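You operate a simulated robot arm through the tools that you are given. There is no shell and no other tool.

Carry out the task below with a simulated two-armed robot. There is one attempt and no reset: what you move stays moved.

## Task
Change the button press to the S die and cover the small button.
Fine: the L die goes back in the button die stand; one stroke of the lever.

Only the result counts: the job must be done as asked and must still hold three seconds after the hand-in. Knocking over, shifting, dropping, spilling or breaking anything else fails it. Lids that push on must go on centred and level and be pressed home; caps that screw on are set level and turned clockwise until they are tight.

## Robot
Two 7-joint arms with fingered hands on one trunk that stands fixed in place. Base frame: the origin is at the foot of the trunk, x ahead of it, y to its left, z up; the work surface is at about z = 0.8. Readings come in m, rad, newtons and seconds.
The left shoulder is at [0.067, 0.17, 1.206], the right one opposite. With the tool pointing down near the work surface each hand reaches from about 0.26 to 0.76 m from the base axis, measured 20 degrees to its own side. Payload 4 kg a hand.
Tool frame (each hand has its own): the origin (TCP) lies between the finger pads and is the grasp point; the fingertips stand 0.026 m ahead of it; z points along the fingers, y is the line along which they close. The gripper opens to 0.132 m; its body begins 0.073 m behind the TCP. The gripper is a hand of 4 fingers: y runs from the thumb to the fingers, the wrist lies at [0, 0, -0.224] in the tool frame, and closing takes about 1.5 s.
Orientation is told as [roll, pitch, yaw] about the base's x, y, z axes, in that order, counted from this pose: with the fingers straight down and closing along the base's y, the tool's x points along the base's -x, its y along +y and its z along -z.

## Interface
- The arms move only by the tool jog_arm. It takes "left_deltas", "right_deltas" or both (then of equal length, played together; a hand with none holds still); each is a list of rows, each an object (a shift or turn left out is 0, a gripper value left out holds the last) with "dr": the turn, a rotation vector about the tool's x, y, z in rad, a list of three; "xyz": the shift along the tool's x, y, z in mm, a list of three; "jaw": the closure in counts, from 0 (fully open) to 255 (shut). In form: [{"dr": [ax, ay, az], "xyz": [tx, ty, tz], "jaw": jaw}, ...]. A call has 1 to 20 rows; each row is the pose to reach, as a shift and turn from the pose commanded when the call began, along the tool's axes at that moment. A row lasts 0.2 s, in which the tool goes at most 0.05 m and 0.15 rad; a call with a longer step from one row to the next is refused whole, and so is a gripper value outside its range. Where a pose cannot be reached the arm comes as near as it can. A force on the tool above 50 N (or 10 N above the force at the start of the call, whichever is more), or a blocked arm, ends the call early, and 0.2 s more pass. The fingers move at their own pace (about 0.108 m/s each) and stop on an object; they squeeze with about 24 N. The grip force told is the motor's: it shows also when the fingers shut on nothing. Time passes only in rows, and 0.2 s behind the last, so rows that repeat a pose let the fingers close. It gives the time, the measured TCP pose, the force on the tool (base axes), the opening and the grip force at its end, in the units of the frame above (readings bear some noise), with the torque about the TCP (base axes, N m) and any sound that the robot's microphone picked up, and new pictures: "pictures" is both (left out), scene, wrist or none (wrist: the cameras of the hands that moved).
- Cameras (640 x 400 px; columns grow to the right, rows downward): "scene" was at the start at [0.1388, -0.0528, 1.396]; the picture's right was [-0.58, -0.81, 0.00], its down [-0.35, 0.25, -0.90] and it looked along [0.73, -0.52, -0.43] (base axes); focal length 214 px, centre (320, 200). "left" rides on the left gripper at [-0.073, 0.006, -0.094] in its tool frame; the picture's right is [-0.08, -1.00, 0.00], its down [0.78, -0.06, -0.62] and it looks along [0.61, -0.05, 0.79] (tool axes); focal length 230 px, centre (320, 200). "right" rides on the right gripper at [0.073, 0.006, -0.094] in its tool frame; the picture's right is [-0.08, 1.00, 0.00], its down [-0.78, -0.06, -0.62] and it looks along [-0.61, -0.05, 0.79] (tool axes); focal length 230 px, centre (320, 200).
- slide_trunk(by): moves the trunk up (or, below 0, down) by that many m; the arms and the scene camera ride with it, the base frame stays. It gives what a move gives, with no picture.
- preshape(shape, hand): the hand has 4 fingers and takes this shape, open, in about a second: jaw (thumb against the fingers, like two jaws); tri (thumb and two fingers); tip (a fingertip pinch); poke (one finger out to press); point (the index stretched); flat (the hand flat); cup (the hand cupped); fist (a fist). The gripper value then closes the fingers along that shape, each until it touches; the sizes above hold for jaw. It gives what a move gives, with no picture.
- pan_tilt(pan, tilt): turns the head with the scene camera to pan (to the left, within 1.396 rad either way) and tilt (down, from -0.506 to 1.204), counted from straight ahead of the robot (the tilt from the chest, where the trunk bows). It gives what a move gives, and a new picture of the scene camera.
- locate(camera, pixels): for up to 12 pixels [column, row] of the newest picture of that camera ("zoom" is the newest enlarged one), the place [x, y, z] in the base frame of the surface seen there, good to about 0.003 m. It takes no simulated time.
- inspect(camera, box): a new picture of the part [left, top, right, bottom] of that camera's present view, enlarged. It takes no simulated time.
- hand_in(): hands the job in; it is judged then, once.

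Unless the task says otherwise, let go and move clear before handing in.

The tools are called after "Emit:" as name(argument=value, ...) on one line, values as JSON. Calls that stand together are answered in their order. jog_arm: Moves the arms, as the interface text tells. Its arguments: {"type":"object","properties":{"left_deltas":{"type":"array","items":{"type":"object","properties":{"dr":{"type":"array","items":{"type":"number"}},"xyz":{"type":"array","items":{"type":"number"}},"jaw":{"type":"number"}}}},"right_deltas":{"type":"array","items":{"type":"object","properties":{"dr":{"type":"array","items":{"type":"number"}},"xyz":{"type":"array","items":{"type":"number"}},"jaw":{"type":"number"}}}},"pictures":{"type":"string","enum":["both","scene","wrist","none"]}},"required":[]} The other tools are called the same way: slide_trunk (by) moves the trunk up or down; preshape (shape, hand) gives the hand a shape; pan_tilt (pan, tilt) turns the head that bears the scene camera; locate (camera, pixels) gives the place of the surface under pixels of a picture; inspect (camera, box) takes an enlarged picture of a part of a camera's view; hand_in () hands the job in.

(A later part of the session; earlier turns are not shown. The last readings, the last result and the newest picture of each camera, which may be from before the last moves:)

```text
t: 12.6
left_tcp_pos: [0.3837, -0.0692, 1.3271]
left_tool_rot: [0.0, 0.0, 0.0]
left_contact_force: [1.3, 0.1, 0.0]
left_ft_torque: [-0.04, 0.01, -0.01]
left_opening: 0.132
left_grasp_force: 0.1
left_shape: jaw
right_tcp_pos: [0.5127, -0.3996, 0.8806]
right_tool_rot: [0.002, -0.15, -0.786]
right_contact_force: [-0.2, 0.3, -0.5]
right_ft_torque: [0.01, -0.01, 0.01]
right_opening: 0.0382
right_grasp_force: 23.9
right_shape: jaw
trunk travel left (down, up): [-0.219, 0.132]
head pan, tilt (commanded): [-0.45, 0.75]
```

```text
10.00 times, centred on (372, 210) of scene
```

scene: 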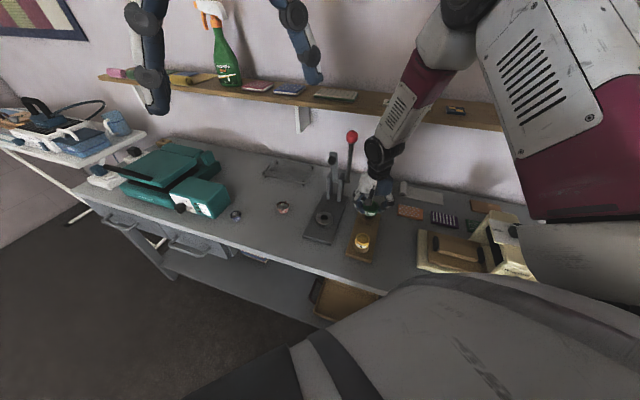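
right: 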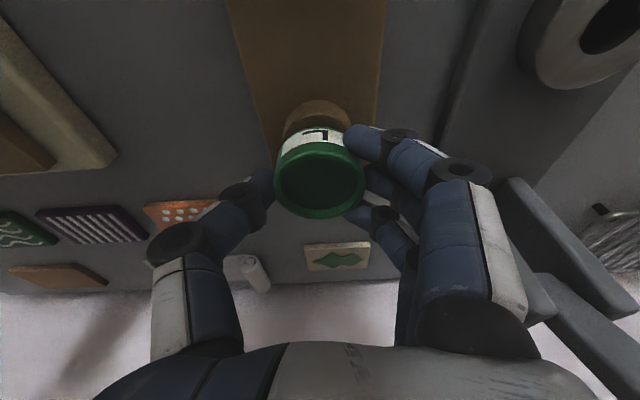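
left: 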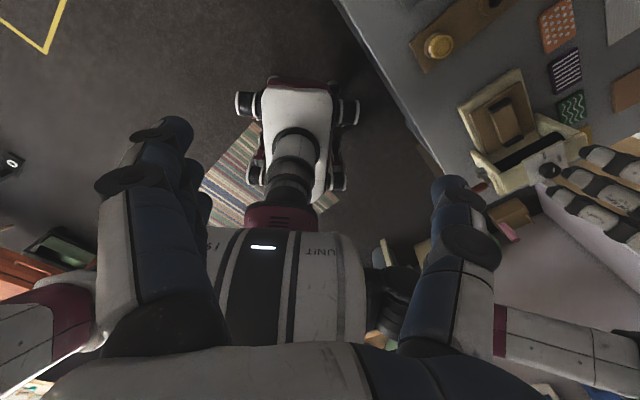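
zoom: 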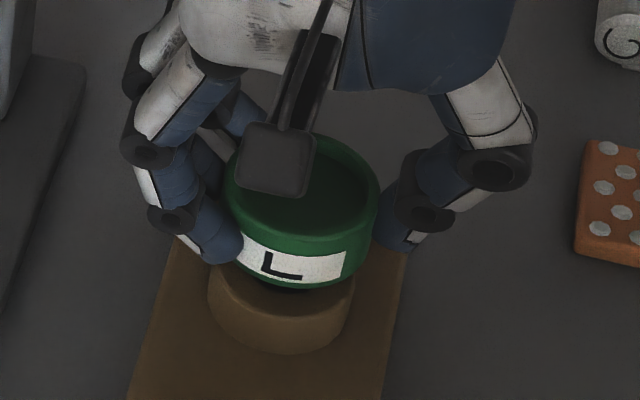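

There's no contact yet, and the die shoulder is still about 15 mm above the ring. I'll continue down 14 mm in small steps.

Emit:
jog_arm(right_deltas=[{"xyz": [0.4, 0, 3], "jaw": 255}, {"xyz": [0.9, 0, 6], "jaw": 255}, {"xyz": [1.3, 0, 9], "jaw": 255}, {"xyz": [1.8, 0, 12], "jaw": 255}, {"xyz": [2.1, 0, 14], "jaw": 255}, {"xyz": [2.1, 0, 14], "jaw": 255}], pictures="wrist")

Emit:
inspect(camera="scene", box=[348, 190, 396, 230])

```text
t: 14.0
left_tcp_pos: [0.3841, -0.0703, 1.3265]
left_tool_rot: [0.0, -0.002, 0.0]
left_contact_force: [0.6, -0.1, 0.2]
left_ft_torque: [-0.04, 0.01, 0.0]
left_opening: 0.1319
left_grasp_force: 0.1
left_shape: jaw
right_tcp_pos: [0.5137, -0.3998, 0.8667]
right_tool_rot: [-0.001, -0.151, -0.785]
right_contact_force: [0.5, -1.0, -0.6]
right_ft_torque: [-0.02, 0.01, 0.01]
right_opening: 0.0385
right_grasp_force: 24.0
right_shape: jaw
trunk travel left (down, up): [-0.219, 0.132]
head pan, tilt (commanded): [-0.45, 0.75]
```

right: 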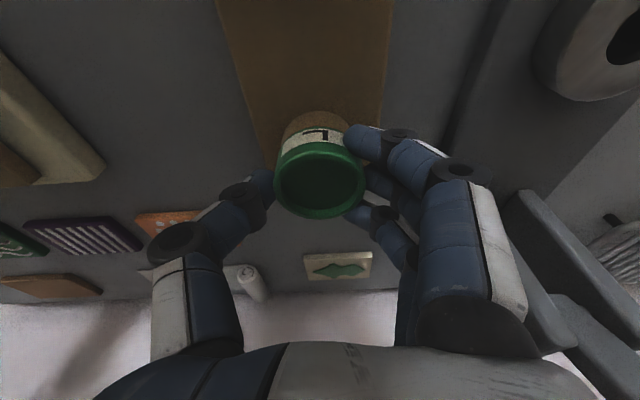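

```text
10.00 times, centred on (372, 210) of scene
```

zoom: 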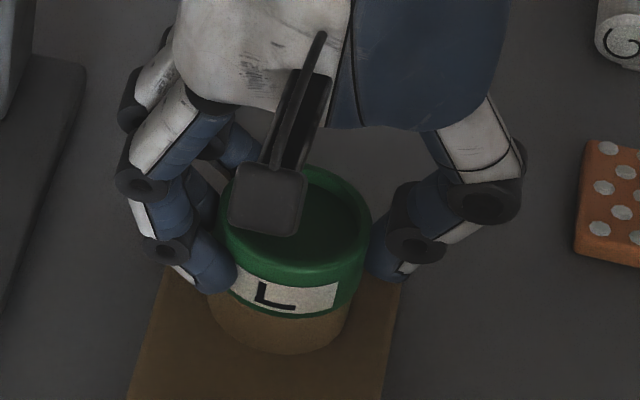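

The stem has gone into the hole without force and the shoulder is nearly on the ring. I'll lower 2 mm more to feel for seating.

Emit:
jog_arm(right_deltas=[{"xyz": [0.15, 0, 1], "jaw": 255}, {"xyz": [0.3, 0, 2], "jaw": 255}, {"xyz": [0.3, 0, 2], "jaw": 255}], pictures="wrist")

Emit:
inspect(camera="right", box=[260, 80, 380, 230])

Emit:
locate(camera="right", pixels=[[320, 155], [278, 185], [364, 185], [319, 213], [320, 118]])

```text
t: 14.8
left_tcp_pos: [0.3826, -0.0693, 1.3267]
left_tool_rot: [0.0, 0.001, 0.0]
left_contact_force: [0.0, -0.7, 0.7]
left_ft_torque: [-0.01, -0.04, 0.0]
left_opening: 0.132
left_grasp_force: 0.0
left_shape: jaw
right_tcp_pos: [0.515, -0.3991, 0.8646]
right_tool_rot: [-0.002, -0.151, -0.785]
right_contact_force: [-0.8, -1.9, 6.9]
right_ft_torque: [0.04, 0.04, 0.01]
right_opening: 0.0384
right_grasp_force: 23.9
right_shape: jaw
trunk travel left (down, up): [-0.219, 0.132]
head pan, tilt (commanded): [-0.45, 0.75]
```

right: 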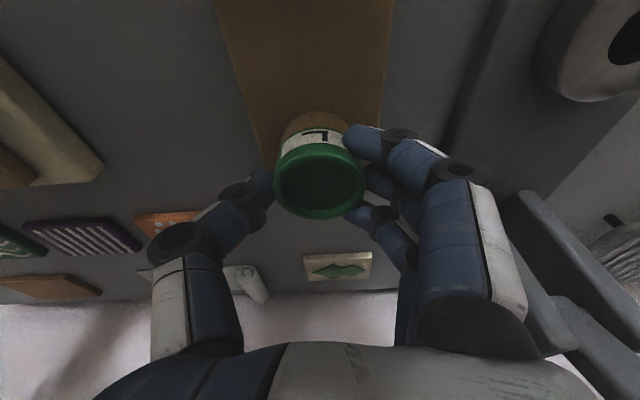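

```text
2.67 times, centred on (320, 155) of right
```

zoom: 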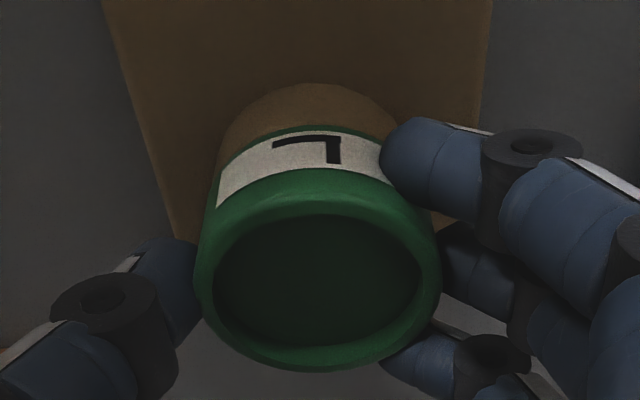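

```text
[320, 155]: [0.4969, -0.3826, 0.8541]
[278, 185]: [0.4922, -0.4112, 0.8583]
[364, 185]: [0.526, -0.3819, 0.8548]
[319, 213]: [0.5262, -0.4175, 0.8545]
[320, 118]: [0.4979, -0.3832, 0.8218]
```

A 6.9 N upward reaction shows the die is seated, with its rim at z≈0.855. I'll open partly to release, keeping the fingers clear of the press.

Emit:
jog_arm(right_deltas=[{"jaw": 200}, {"jaw": 150}, {"jaw": 90}, {"jaw": 90}, {"jaw": 90}, {"jaw": 90}], pictures="both")

```text
t: 16.2
left_tcp_pos: [0.3832, -0.0694, 1.3257]
left_tool_rot: [0.0, 0.0, -0.001]
left_contact_force: [0.8, 0.8, 0.4]
left_ft_torque: [-0.01, 0.02, 0.01]
left_opening: 0.1322
left_grasp_force: 0.1
left_shape: jaw
right_tcp_pos: [0.5141, -0.4004, 0.8653]
right_tool_rot: [0.0, -0.151, -0.784]
right_contact_force: [-0.4, -0.6, 0.2]
right_ft_torque: [0.01, 0.0, -0.01]
right_opening: 0.0849
right_grasp_force: 0.1
right_shape: jaw
trunk travel left (down, up): [-0.219, 0.132]
head pan, tilt (commanded): [-0.45, 0.75]
```

scene: 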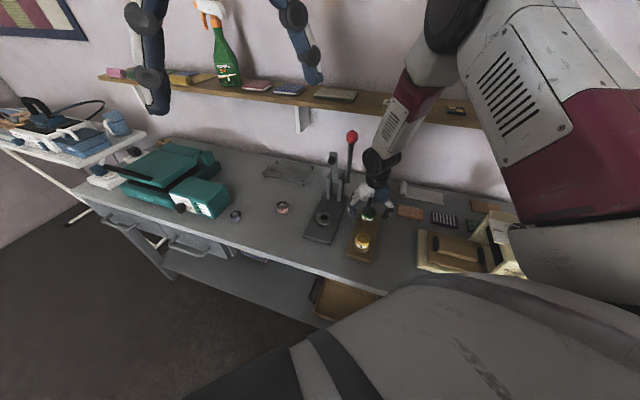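
right: 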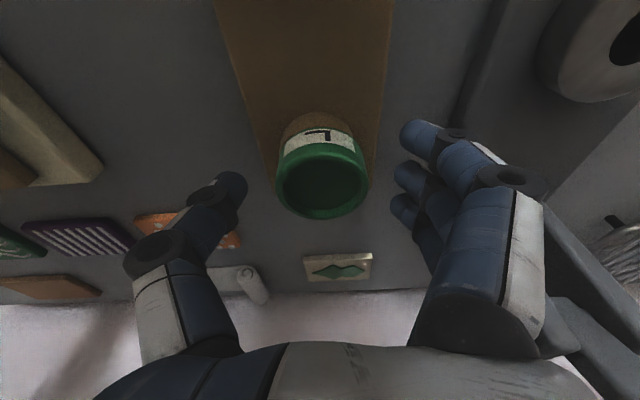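

The L die stands free in the stand at (322,180). I'll lift straight up, then move over the S die.

Emit:
jog_arm(right_deltas=[{"xyz": [-3, 0, -20], "jaw": 90}, {"xyz": [-8.2, 0, -55], "jaw": 90}, {"xyz": [-13.4, 0, -89], "jaw": 90}, {"xyz": [25, -0.7, -94.8], "jaw": 90}, {"xyz": [63.3, -1.4, -100.5], "jaw": 60}, {"xyz": [101.7, -2.1, -106.3], "jaw": 0}, {"xyz": [101.7, -2.1, -106.3], "jaw": 0}, {"xyz": [101.7, -2.1, -106.3], "jaw": 0}], pictures="both")

Emit:
inspect(camera="scene", box=[300, 190, 396, 260])

Emit:
inspect(camera="right", box=[270, 60, 370, 150])

```text
t: 18.0
left_tcp_pos: [0.3829, -0.0691, 1.3279]
left_tool_rot: [0.001, 0.0, 0.001]
left_contact_force: [-0.5, 0.3, -0.7]
left_ft_torque: [0.03, -0.03, -0.02]
left_opening: 0.1319
left_grasp_force: 0.0
left_shape: jaw
right_tcp_pos: [0.4309, -0.3205, 0.9539]
right_tool_rot: [0.001, -0.151, -0.786]
right_contact_force: [0.0, -0.6, 0.3]
right_ft_torque: [-0.02, 0.0, 0.02]
right_opening: 0.1319
right_grasp_force: 0.1
right_shape: jaw
trunk travel left (down, up): [-0.219, 0.132]
head pan, tilt (commanded): [-0.45, 0.75]
```

scene: 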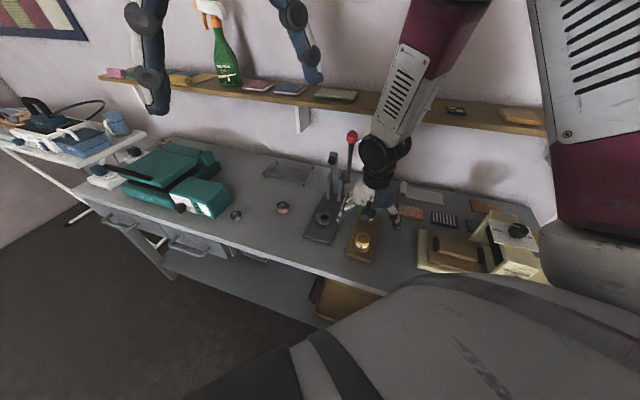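
right: 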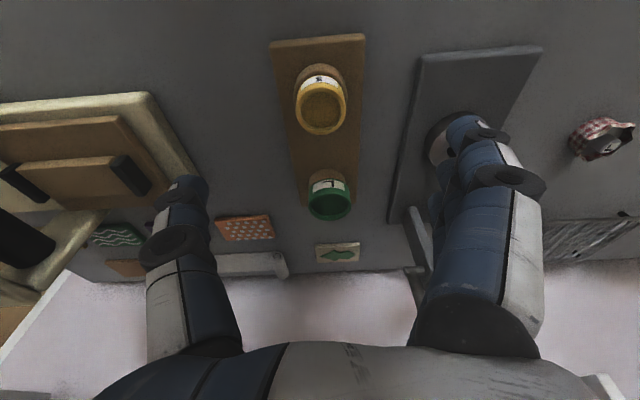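

```text
5.71 times, centred on (348, 225) of scene
```

zoom: 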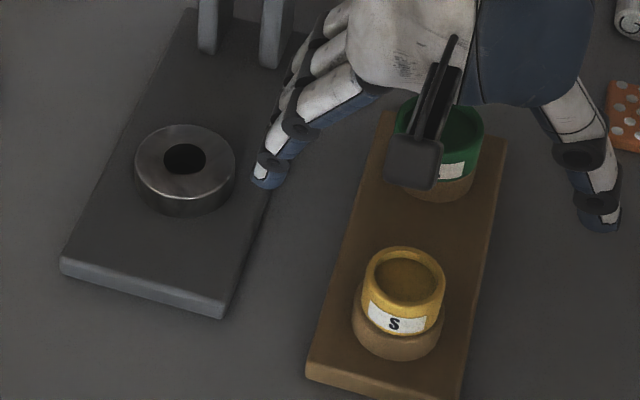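

```text
4.44 times, centred on (320, 105) of right
```

zoom: 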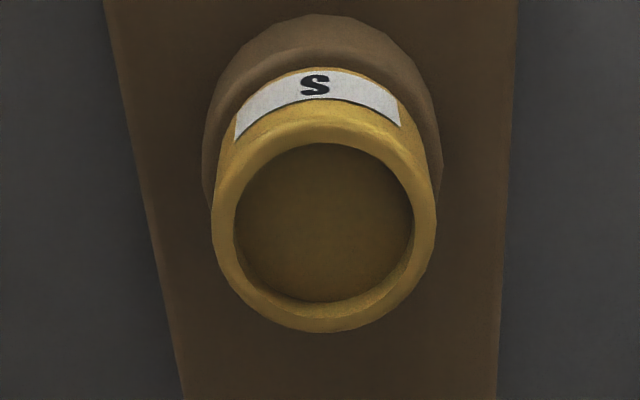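

The S die rim centre is +0.5 mm in x and +2.0 mm in y from under the TCP, and the L die looks level in the stand. I'll descend to z≈0.866 around the S die.

Emit:
jog_arm(right_deltas=[{"xyz": [3.5, 1, 20]}, {"xyz": [6.6, 2, 42]}, {"xyz": [9.9, 2, 64]}, {"xyz": [12.2, 2, 78]}, {"xyz": [13.6, 2, 87]}, {"xyz": [13.6, 2, 87]}], pictures="wrist")

Emit:
inspect(camera="scene", box=[300, 190, 420, 270])

```text
t: 19.4
left_tcp_pos: [0.3833, -0.0711, 1.3267]
left_tool_rot: [0.0, 0.001, 0.001]
left_contact_force: [0.3, 0.4, 1.3]
left_ft_torque: [0.04, 0.0, 0.05]
left_opening: 0.1319
left_grasp_force: 0.1
left_shape: jaw
right_tcp_pos: [0.432, -0.3171, 0.8659]
right_tool_rot: [-0.001, -0.151, -0.785]
right_contact_force: [-0.1, 0.3, 0.2]
right_ft_torque: [-0.02, -0.02, -0.01]
right_opening: 0.1317
right_grasp_force: 0.1
right_shape: jaw
trunk travel left (down, up): [-0.219, 0.132]
head pan, tilt (commanded): [-0.45, 0.75]
```

right: 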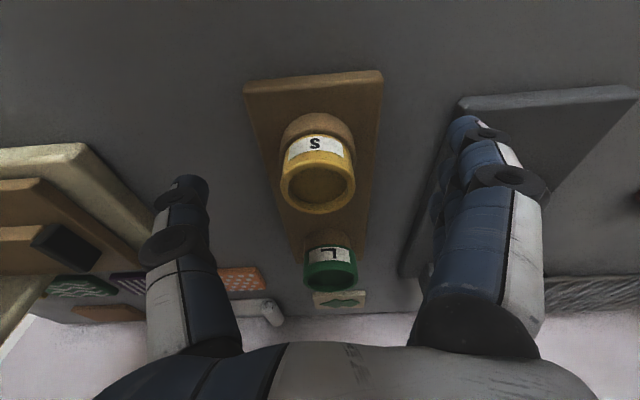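

```text
5.00 times, centred on (360, 230) of scene
```

zoom: 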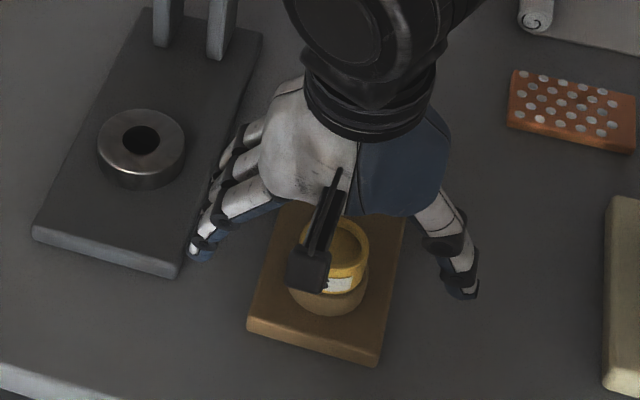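

The S die at (317,180) is centred between the open fingers, with no contact. I'll close on it.

Emit:
jog_arm(right_deltas=[{"jaw": 255}, {"jaw": 255}, {"jaw": 255}, {"jaw": 255}, {"jaw": 255}, {"jaw": 255}, {"jaw": 255}, {"jaw": 255}], pictures="wrist")

Emit:
inspect(camera="right", box=[230, 90, 410, 260])

```text
t: 21.2
left_tcp_pos: [0.3838, -0.07, 1.327]
left_tool_rot: [0.0, 0.0, -0.001]
left_contact_force: [0.0, -0.6, 1.1]
left_ft_torque: [0.04, -0.01, -0.02]
left_opening: 0.132
left_grasp_force: 0.0
left_shape: jaw
right_tcp_pos: [0.4314, -0.3159, 0.8643]
right_tool_rot: [0.0, -0.149, -0.786]
right_contact_force: [-0.6, -0.3, -0.3]
right_ft_torque: [-0.02, 0.0, 0.0]
right_opening: 0.0258
right_grasp_force: 23.8
right_shape: jaw
trunk travel left (down, up): [-0.219, 0.132]
head pan, tilt (commanded): [-0.45, 0.75]
```

right: 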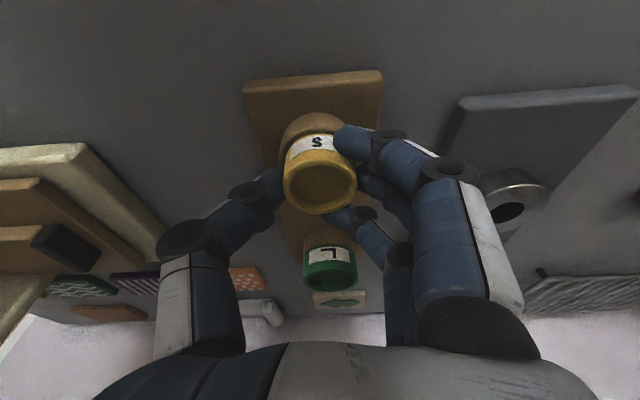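

```text
2.35 times, centred on (320, 175) of right
```

zoom: 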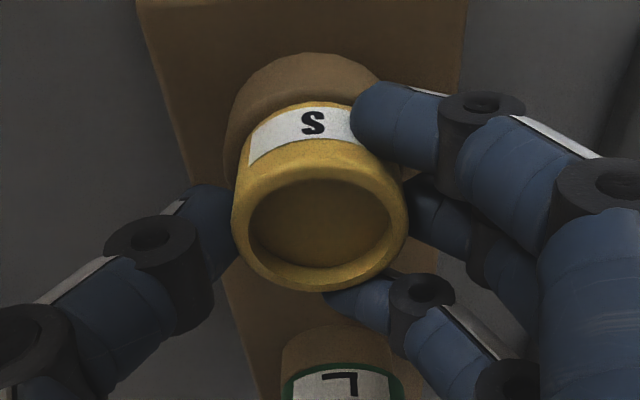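

Grip is 23.8 N on the S die. I'll lift it 65 mm straight up.

Emit:
jog_arm(right_deltas=[{"xyz": [-0.75, 0, -5], "jaw": 255}, {"xyz": [-2.2, 0, -15], "jaw": 255}, {"xyz": [-4.5, 0, -30], "jaw": 255}, {"xyz": [-6.7, 0, -45], "jaw": 255}, {"xyz": [-9.7, 0, -64.3], "jaw": 255}, {"xyz": [-9.7, 0, -64.3], "jaw": 255}], pictures="wrist")

Emit:
inspect(camera="right", box=[230, 90, 410, 260])

Emit:
inspect(camera="scene", box=[310, 180, 406, 260])

Emit:
locate(camera="right", pixels=[[319, 163], [284, 190], [355, 185], [321, 209], [319, 185], [512, 180], [530, 200]])

```text
t: 22.6
left_tcp_pos: [0.3839, -0.0704, 1.3275]
left_tool_rot: [0.0, 0.0, 0.0]
left_contact_force: [-0.4, 0.1, 0.6]
left_ft_torque: [-0.02, 0.04, 0.01]
left_opening: 0.1318
left_grasp_force: 0.2
left_shape: jaw
right_tcp_pos: [0.4319, -0.3162, 0.931]
right_tool_rot: [0.0, -0.148, -0.785]
right_contact_force: [0.3, 0.7, -1.3]
right_ft_torque: [-0.02, 0.01, 0.02]
right_opening: 0.0258
right_grasp_force: 23.9
right_shape: jaw
trunk travel left (down, up): [-0.219, 0.132]
head pan, tilt (commanded): [-0.45, 0.75]
```

right: 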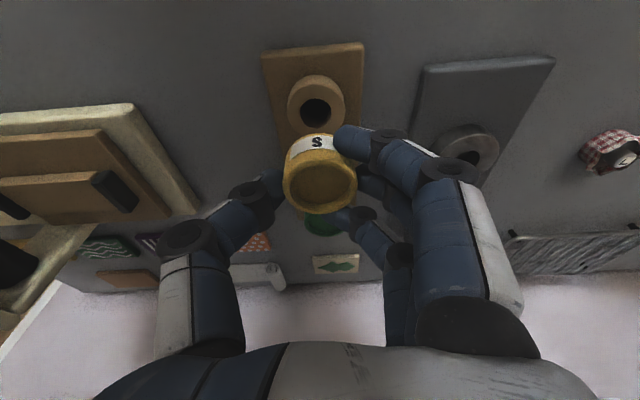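

```text
2.35 times, centred on (320, 175) of right
```

zoom: 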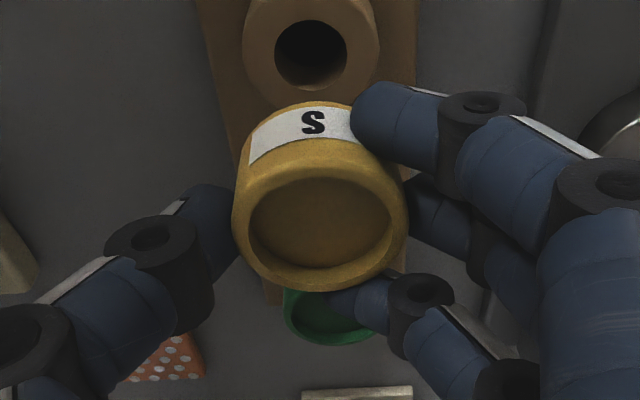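

```text
5.00 times, centred on (358, 220) of scene
```

zoom: 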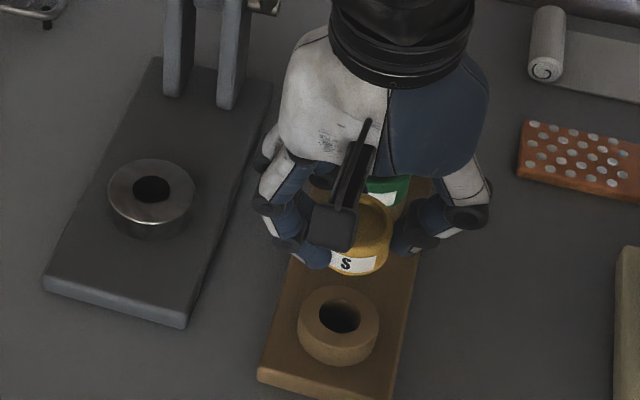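

```text
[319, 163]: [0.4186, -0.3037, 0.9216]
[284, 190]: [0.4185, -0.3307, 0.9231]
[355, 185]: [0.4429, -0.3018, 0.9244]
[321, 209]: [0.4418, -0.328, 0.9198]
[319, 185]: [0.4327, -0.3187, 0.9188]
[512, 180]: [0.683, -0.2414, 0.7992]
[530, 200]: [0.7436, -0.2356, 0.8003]
```

The S die is in hand. Its rim may be tilted slightly, so I'll zoom closer to judge.

Emit:
inspect(camera="right", box=[275, 120, 365, 220])

Emit:
locate(camera="zoom", pixels=[[320, 175], [200, 225], [180, 275], [230, 345], [330, 380], [430, 340], [465, 265], [430, 205], [320, 300], [250, 300], [390, 300], [320, 250]])

```text
4.00 times, centred on (320, 170) of right
```

zoom: 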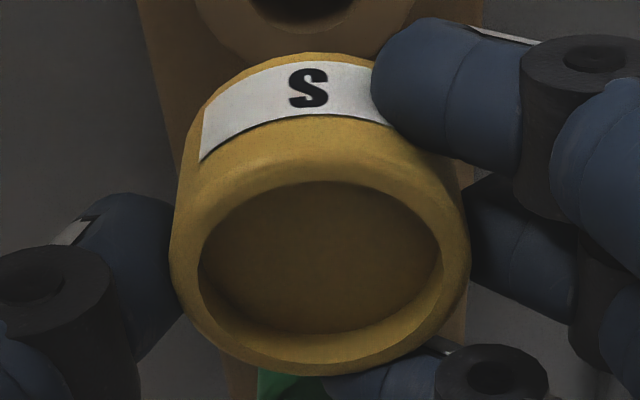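

```text
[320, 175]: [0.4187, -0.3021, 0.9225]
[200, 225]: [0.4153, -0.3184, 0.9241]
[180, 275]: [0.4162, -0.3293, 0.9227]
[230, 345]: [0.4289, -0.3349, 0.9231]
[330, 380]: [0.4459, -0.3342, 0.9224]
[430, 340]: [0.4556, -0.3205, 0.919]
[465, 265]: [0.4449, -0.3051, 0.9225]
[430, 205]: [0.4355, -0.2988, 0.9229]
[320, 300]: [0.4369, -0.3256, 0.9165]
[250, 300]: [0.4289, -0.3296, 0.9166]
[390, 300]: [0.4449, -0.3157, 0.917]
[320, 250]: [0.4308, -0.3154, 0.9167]
```

The rim reads z≈0.923 all round, so the S die is level, and its centre is about +2 mm in x_h from the TCP. I'll raise and carry it over the press socket.

Emit:
jog_arm(right_deltas=[{"xyz": [-3.7, 0, -24.7], "jaw": 255}, {"xyz": [-18.7, 34.5, -22.4], "jaw": 255}, {"xyz": [-33.6, 68.9, -20.2], "jaw": 255}, {"xyz": [-48.6, 103.4, -17.9], "jaw": 255}, {"xyz": [-63.6, 137.8, -15.7], "jaw": 255}, {"xyz": [-63.6, 137.8, -15.7], "jaw": 255}, {"xyz": [-63.6, 137.8, -15.7], "jaw": 255}], pictures="both")

Emit:
inspect(camera="right", box=[270, 55, 370, 135])

Emit:
inspect(camera="right", box=[275, 120, 365, 220])

Emit:
inspect(camera="scene", box=[296, 180, 360, 240])

```text
t: 24.2
left_tcp_pos: [0.3835, -0.0694, 1.3268]
left_tool_rot: [0.0, -0.001, 0.0]
left_contact_force: [0.4, 0.0, 0.8]
left_ft_torque: [0.02, 0.0, -0.01]
left_opening: 0.1319
left_grasp_force: 0.0
left_shape: jaw
right_tcp_pos: [0.5713, -0.2614, 0.9534]
right_tool_rot: [0.001, -0.15, -0.786]
right_contact_force: [0.0, 0.3, -1.0]
right_ft_torque: [0.02, -0.01, -0.01]
right_opening: 0.0246
right_grasp_force: 24.1
right_shape: jaw
trunk travel left (down, up): [-0.219, 0.132]
head pan, tilt (commanded): [-0.45, 0.75]
```

scene: 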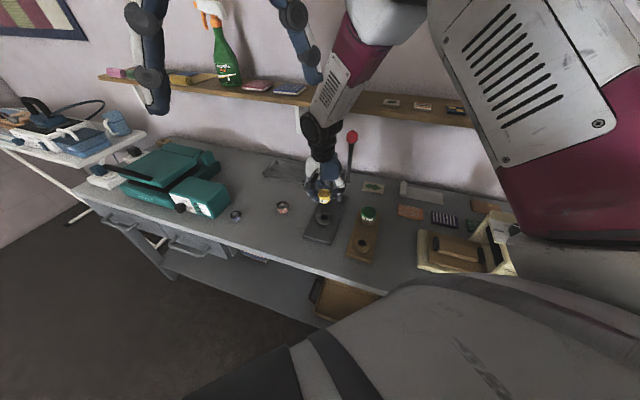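
right: 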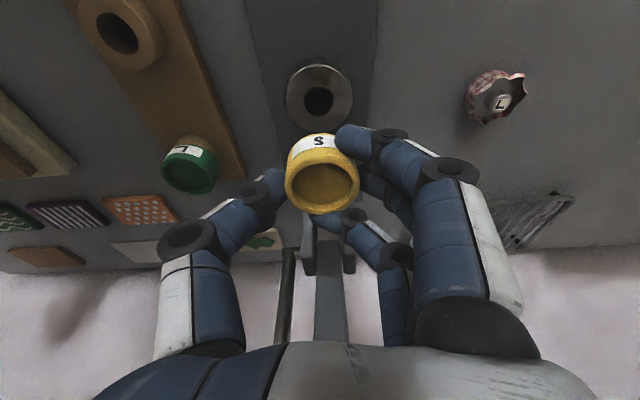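

```text
5.00 times, centred on (320, 95) of right
```

zoom: 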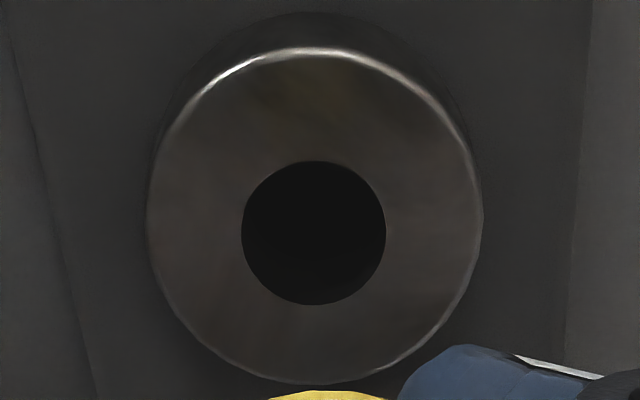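

```text
4.00 times, centred on (320, 170) of right
```

zoom: 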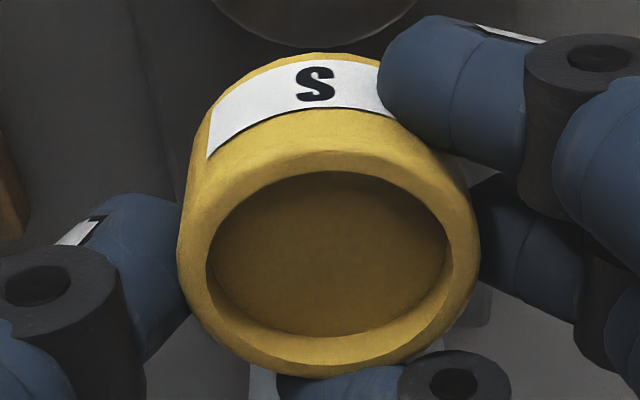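

```text
6.67 times, centred on (328, 210) of scene
```

zoom: 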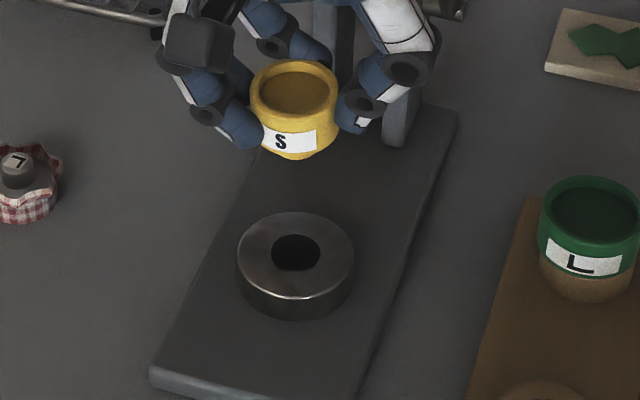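

The grip opening changed slightly (0.0258→0.0246) and the rim ellipse shape changed, so the die may have pivoted a little. I'll measure its rim plane with depth points before going on.

Emit:
inspect(camera="right", box=[280, 125, 360, 225])

Emit:
locate(camera="zoom", pixels=[[330, 160], [250, 178], [190, 225], [172, 280], [195, 340], [260, 372], [330, 385], [400, 365], [460, 320], [480, 260], [450, 205], [400, 172]])

Emit:
inspect(camera="scene", box=[306, 180, 346, 210])

```text
4.00 times, centred on (320, 175) of right
```

zoom: 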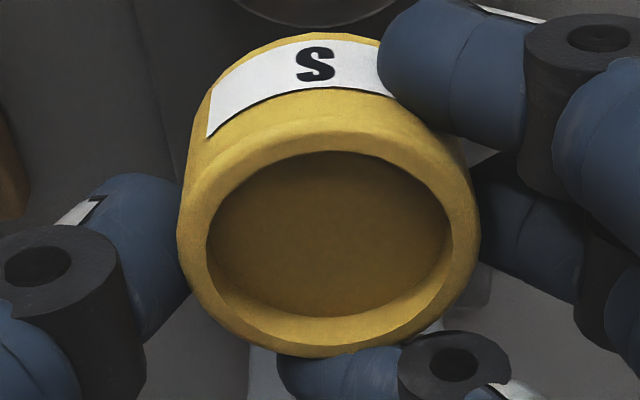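

```text
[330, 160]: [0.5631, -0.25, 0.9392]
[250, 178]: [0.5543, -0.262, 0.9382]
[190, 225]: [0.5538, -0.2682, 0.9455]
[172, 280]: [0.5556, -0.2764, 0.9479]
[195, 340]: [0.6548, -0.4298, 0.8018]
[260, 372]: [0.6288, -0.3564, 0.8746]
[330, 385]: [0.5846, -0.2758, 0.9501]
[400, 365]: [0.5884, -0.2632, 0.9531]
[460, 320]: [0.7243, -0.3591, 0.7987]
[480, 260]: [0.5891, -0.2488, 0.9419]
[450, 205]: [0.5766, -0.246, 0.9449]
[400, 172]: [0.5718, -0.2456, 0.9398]
```

```text
13.33 times, centred on (326, 195) of scene
```

zoom: 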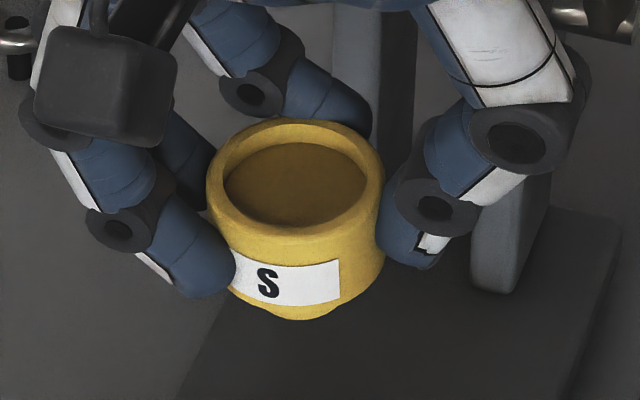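

Several of those picks missed the rim band, falling on the cup floor or a finger. I'll re-pick points exactly on the rim band in a fresh zoom.

Emit:
inspect(camera="right", box=[280, 125, 360, 225])

Emit:
locate(camera="zoom", pixels=[[330, 140], [240, 175], [193, 250], [225, 310], [330, 334], [430, 305], [465, 240], [430, 178], [330, 230], [260, 250], [400, 250], [330, 300]])

Emit:
inspect(camera="scene", box=[306, 180, 346, 210])

Emit:
locate(camera="zoom", pixels=[[290, 237], [230, 215], [215, 180], [300, 127], [365, 150], [375, 185], [355, 222], [290, 190], [250, 190], [340, 190], [290, 260], [290, 300]])

```text
4.00 times, centred on (320, 175) of right
```

zoom: 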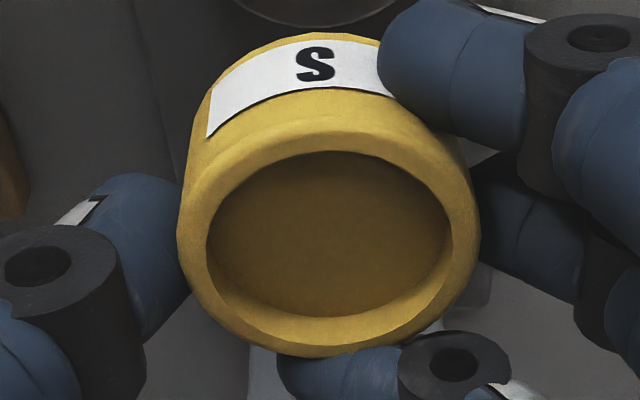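

```text
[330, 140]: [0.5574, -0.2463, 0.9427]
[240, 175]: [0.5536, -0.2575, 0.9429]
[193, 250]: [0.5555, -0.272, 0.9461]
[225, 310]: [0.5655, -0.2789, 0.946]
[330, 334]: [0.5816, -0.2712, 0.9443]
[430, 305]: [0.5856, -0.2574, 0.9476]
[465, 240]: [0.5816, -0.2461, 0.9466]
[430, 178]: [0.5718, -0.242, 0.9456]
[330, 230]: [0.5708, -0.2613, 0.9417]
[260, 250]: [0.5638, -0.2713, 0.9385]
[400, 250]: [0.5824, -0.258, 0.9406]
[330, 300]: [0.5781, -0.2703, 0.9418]
```

```text
13.33 times, centred on (326, 195) of scene
```

zoom: 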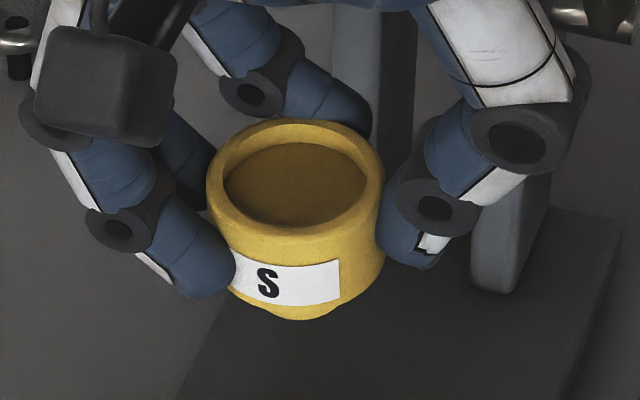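

```text
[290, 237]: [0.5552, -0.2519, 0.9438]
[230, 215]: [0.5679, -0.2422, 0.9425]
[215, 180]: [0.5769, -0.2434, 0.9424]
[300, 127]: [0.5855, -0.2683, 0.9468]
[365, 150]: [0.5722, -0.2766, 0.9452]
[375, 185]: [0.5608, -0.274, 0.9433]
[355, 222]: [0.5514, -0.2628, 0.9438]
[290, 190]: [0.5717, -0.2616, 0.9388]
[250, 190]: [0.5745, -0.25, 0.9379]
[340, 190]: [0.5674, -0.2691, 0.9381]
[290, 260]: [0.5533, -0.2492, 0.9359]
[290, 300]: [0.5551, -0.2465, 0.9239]
```

The rim fit shows the near side about 3 mm lower, so the die pivoted about 4° around the finger axis. I'll rotate the hand +0.065 rad about tool y to level it, shift x −1.3 mm and y −0.9 mm, and come down gently to just above the socket.

Emit:
jog_arm(right_deltas=[{"xyz": [-0.5, -0.5, 4], "dr": [0, 0.016, 0], "jaw": 255}, {"xyz": [0.5, -0.9, 12], "dr": [0, 0.033, 0], "jaw": 255}, {"xyz": [1.7, -0.9, 20], "dr": [0, 0.049, 0], "jaw": 255}, {"xyz": [2.9, -0.9, 28], "dr": [0, 0.065, 0], "jaw": 255}, {"xyz": [4.1, -0.9, 36], "dr": [0, 0.065, 0], "jaw": 255}, {"xyz": [5.3, -0.9, 44], "dr": [0, 0.065, 0], "jaw": 255}, {"xyz": [6.5, -0.9, 52], "dr": [0, 0.065, 0], "jaw": 255}, {"xyz": [7.2, -0.9, 57], "dr": [0, 0.065, 0], "jaw": 255}, {"xyz": [7.2, -0.9, 57], "dr": [0, 0.065, 0], "jaw": 255}], pictures="wrist")

Emit:
inspect(camera="scene", box=[300, 190, 348, 230])

Emit:
inspect(camera="right", box=[270, 90, 370, 220])

```text
t: 26.2
left_tcp_pos: [0.3836, -0.0699, 1.3273]
left_tool_rot: [0.001, 0.0, 0.0]
left_contact_force: [1.0, 0.2, -0.5]
left_ft_torque: [0.01, 0.01, -0.01]
left_opening: 0.132
left_grasp_force: 0.2
left_shape: jaw
right_tcp_pos: [0.5705, -0.2642, 0.8992]
right_tool_rot: [0.001, -0.086, -0.786]
right_contact_force: [0.4, -0.2, -0.8]
right_ft_torque: [0.02, -0.02, -0.03]
right_opening: 0.0246
right_grasp_force: 24.2
right_shape: jaw
trunk travel left (down, up): [-0.219, 0.132]
head pan, tilt (commanded): [-0.45, 0.75]
```

right: 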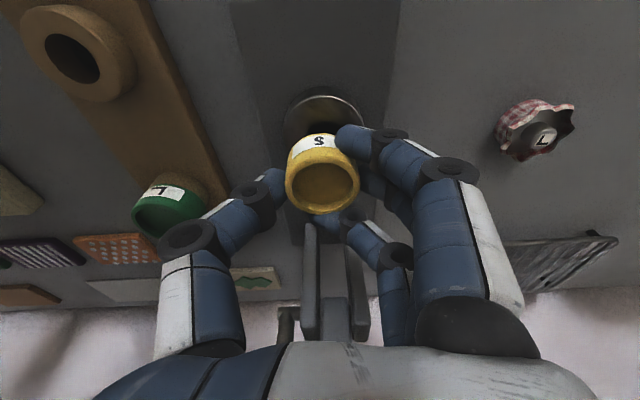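

```text
10.00 times, centred on (324, 210) of scene
```

zoom: 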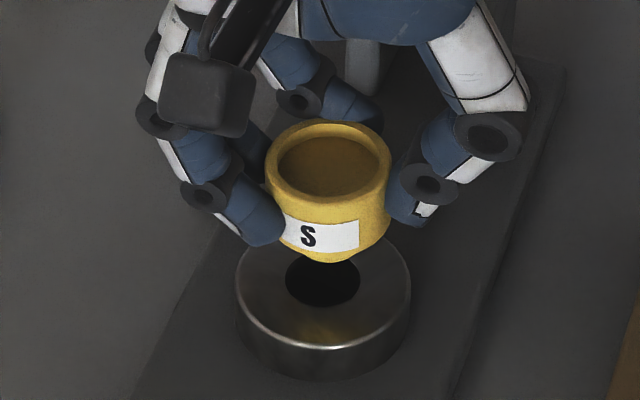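

```text
3.08 times, centred on (320, 155) of right
```

zoom: 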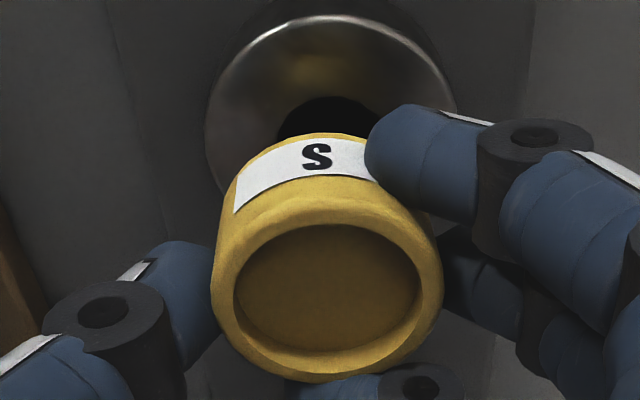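

The scene view puts the die about 1 mm off in y, with the hole at (324.3,218) and the rim centre at (324.8,206.8). I'll re-fit the rim plane with careful band points in both views.

Emit:
inspect(camera="right", box=[270, 90, 370, 220])

Emit:
locate(camera="zoom", pixels=[[327, 215], [270, 230], [226, 290], [240, 335], [280, 362], [330, 366], [380, 355], [420, 325], [432, 285], [415, 245], [370, 220], [300, 218]])

Emit:
inspect(camera="scene", box=[300, 190, 348, 230])

Emit:
locate(camera="zoom", pixels=[[328, 205], [290, 192], [271, 165], [285, 140], [328, 128], [365, 137], [385, 160], [370, 192], [328, 170], [250, 300], [395, 300], [322, 330]])

```text
3.08 times, centred on (320, 155) of right
```

zoom: 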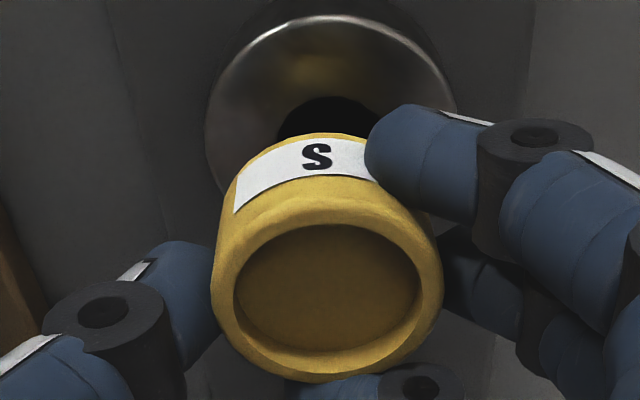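

```text
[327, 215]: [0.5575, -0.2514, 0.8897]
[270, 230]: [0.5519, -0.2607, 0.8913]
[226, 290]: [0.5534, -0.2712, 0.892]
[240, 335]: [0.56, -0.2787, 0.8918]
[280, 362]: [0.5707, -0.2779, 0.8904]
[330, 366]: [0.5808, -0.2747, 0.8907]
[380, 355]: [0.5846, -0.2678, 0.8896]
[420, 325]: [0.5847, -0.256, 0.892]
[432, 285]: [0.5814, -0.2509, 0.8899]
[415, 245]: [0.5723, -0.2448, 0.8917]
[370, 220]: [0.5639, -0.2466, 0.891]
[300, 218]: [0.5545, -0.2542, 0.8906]
```

```text
10.00 times, centred on (324, 210) of scene
```

zoom: 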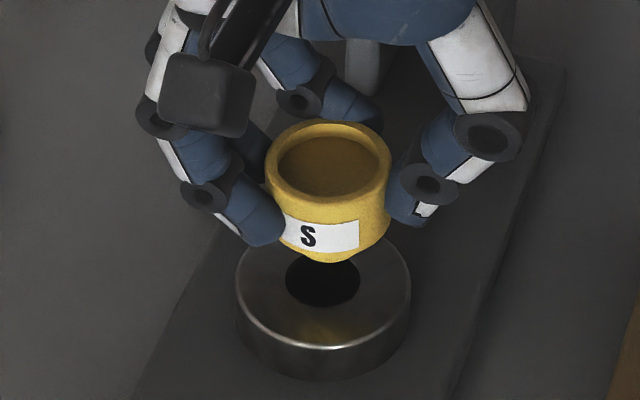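

```text
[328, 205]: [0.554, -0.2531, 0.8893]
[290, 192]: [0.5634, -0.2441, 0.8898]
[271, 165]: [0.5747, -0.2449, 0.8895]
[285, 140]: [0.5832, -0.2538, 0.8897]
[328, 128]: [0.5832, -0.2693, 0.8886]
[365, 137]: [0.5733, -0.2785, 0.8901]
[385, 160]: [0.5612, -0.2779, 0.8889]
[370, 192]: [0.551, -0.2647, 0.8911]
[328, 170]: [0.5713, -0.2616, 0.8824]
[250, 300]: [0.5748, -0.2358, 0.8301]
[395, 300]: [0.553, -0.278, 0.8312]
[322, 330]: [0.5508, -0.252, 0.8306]
```

The rim now reads level, 0.889–0.892 all round. I'll measure the press ring and hole the same way for the final lateral correction.

Emit:
inspect(camera="scene", box=[300, 190, 348, 230])

Emit:
locate(camera="zoom", pixels=[[242, 285], [404, 285], [240, 270], [406, 270], [280, 280], [365, 280], [322, 312], [322, 338], [260, 325], [385, 325], [245, 258], [402, 258]])

Emit:
locate(camera="right", pixels=[[323, 101], [300, 108], [345, 107], [288, 125], [290, 130], [362, 118], [318, 115], [330, 115], [310, 104], [336, 104]])

```text
10.00 times, centred on (324, 210) of scene
```

zoom: 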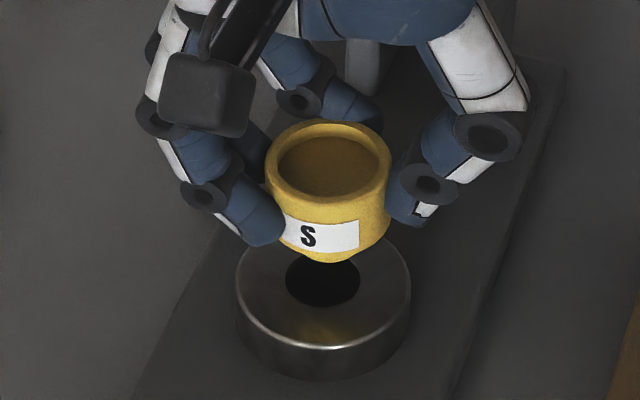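

```text
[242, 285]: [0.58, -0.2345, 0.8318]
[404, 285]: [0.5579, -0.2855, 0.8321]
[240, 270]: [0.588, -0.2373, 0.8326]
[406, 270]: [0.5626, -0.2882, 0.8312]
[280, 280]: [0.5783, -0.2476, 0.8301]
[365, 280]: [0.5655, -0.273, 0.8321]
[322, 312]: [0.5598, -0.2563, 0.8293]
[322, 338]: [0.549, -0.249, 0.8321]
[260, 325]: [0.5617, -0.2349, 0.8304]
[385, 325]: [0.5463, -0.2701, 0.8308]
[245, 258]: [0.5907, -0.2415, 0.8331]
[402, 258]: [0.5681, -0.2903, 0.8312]
```

```text
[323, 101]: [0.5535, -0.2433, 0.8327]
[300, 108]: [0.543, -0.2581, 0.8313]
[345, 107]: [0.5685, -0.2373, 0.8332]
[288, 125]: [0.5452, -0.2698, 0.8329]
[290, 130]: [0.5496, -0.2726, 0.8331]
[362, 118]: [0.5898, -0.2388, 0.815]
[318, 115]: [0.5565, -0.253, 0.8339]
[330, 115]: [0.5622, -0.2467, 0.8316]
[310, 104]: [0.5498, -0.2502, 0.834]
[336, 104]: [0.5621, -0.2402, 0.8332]
```

The scene depth fit puts the ring centre at about (0.572,-0.262) and the die at (0.568,-0.261). The wrist view says less, so I'll shift x −2.3 mm and y +2.0 mm and come down another 12 mm to re-check.

Emit:
jog_arm(right_deltas=[{"xyz": [-1.0, 1.0, 0.1], "jaw": 255}, {"xyz": [-2.3, 2.0, 0.2], "jaw": 255}, {"xyz": [-1.8, 2.0, 6], "jaw": 255}, {"xyz": [-1.3, 2.0, 12.2], "jaw": 255}, {"xyz": [-1.3, 2.0, 12.2], "jaw": 255}], pictures="wrist")

Emit:
inspect(camera="scene", box=[300, 190, 348, 230])

Emit:
locate(camera="zoom", pixels=[[328, 225], [290, 212], [271, 188], [285, 162], [328, 150], [365, 160], [385, 182], [370, 212]])

Emit:
inspect(camera="right", box=[270, 90, 370, 220])

```text
t: 27.4
left_tcp_pos: [0.3822, -0.07, 1.3266]
left_tool_rot: [0.001, 0.0, 0.0]
left_contact_force: [1.1, -0.1, 0.8]
left_ft_torque: [0.02, 0.01, 0.02]
left_opening: 0.1315
left_grasp_force: 0.0
left_shape: jaw
right_tcp_pos: [0.5751, -0.2655, 0.8859]
right_tool_rot: [-0.001, -0.085, -0.785]
right_contact_force: [0.2, 0.2, -0.1]
right_ft_torque: [-0.01, -0.03, 0.02]
right_opening: 0.0243
right_grasp_force: 24.1
right_shape: jaw
trunk travel left (down, up): [-0.219, 0.132]
head pan, tilt (commanded): [-0.45, 0.75]
```

right: 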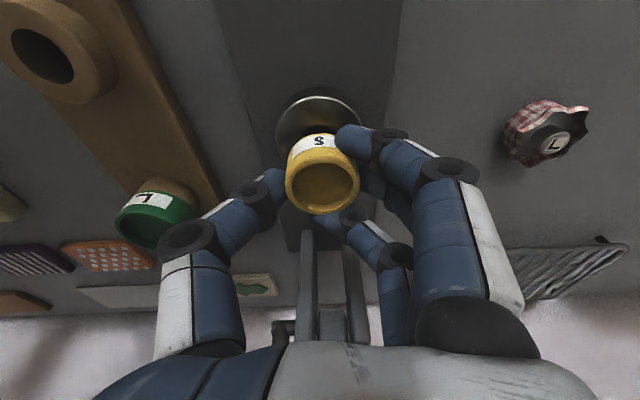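

```text
10.00 times, centred on (324, 210) of scene
```

zoom: 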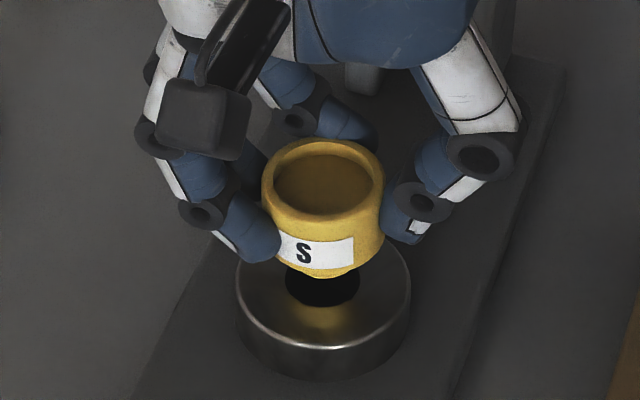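

```text
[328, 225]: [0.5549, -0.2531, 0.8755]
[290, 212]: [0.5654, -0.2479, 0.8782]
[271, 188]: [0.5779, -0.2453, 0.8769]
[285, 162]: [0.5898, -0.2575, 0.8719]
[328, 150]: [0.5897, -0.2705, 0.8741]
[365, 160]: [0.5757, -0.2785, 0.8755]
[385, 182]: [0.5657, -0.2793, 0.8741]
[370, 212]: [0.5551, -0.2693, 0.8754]
```

```text
3.08 times, centred on (320, 155) of right
```

zoom: 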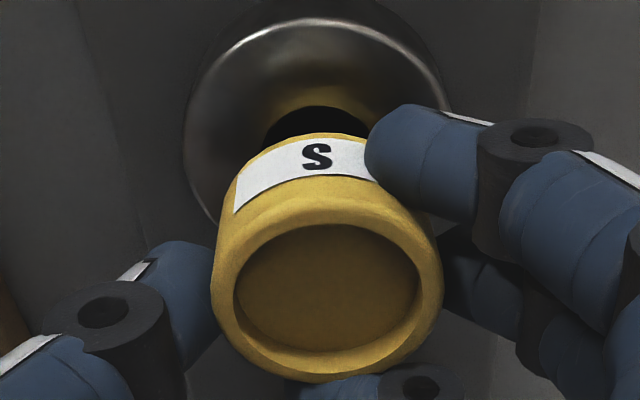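

The hand actually moved about −4.5 mm in x, by both the pose reading and the views, so the die is now overshot by about +3 mm in x and −1 mm in y. I'll correct at this height and let it settle.

Emit:
jog_arm(right_deltas=[{"xyz": [1.5, -0.6, -0.1], "jaw": 255}, {"xyz": [3.2, -1.1, -0.3], "jaw": 255}, {"xyz": [3.2, -1.1, -0.3], "jaw": 255}, {"xyz": [3.2, -1.1, -0.3], "jaw": 255}, {"xyz": [3.2, -1.1, -0.3], "jaw": 255}], pictures="wrist")

Emit:
inspect(camera="scene", box=[300, 190, 348, 230])

Emit:
locate(camera="zoom", pixels=[[328, 228], [290, 214], [271, 190], [285, 164], [328, 152], [365, 162], [385, 184], [370, 214], [245, 285], [402, 285], [322, 338]])

Emit:
inspect(camera="right", box=[270, 90, 370, 220])

```text
t: 28.6
left_tcp_pos: [0.3837, -0.0691, 1.3269]
left_tool_rot: [0.0, 0.001, 0.001]
left_contact_force: [-0.6, 0.3, -0.2]
left_ft_torque: [-0.01, -0.02, 0.03]
left_opening: 0.1319
left_grasp_force: 0.1
left_shape: jaw
right_tcp_pos: [0.5725, -0.2633, 0.8874]
right_tool_rot: [0.001, -0.086, -0.786]
right_contact_force: [-0.6, 0.5, -0.1]
right_ft_torque: [0.02, -0.01, 0.03]
right_opening: 0.0244
right_grasp_force: 24.0
right_shape: jaw
trunk travel left (down, up): [-0.219, 0.132]
head pan, tilt (commanded): [-0.45, 0.75]
```

right: 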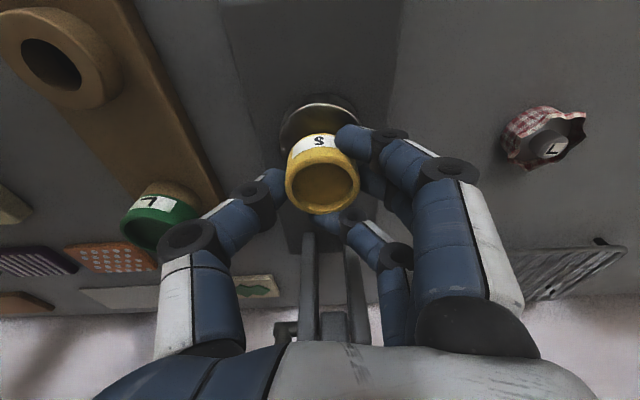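

```text
10.00 times, centred on (324, 210) of scene
```

zoom: 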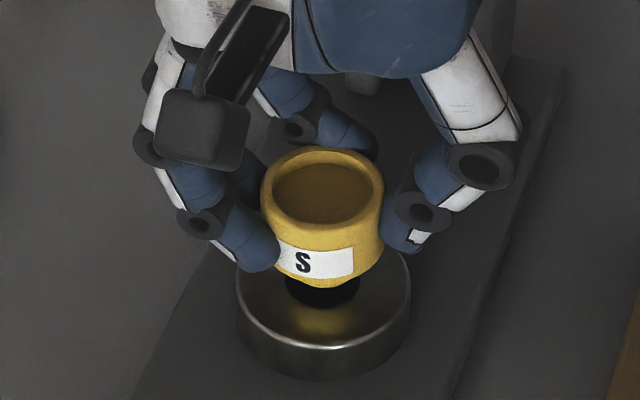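

```text
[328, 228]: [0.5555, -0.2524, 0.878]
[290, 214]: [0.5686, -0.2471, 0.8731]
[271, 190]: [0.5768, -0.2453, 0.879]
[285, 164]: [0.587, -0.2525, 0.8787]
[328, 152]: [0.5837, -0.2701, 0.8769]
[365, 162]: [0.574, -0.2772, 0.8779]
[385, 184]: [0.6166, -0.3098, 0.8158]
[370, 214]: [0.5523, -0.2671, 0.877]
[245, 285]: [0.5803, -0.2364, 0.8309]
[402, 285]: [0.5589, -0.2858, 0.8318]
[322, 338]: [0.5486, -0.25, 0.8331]
```

```text
3.08 times, centred on (320, 155) of right
```

zoom: 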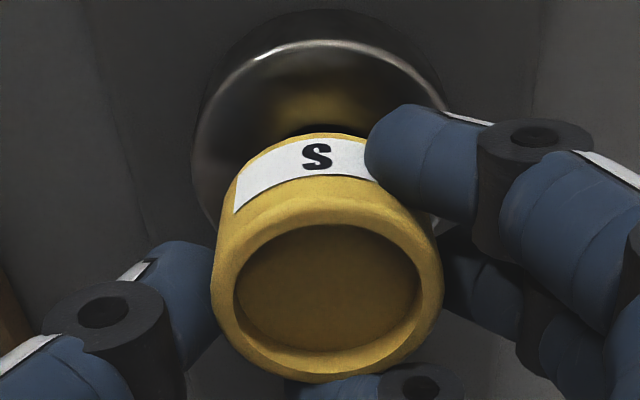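

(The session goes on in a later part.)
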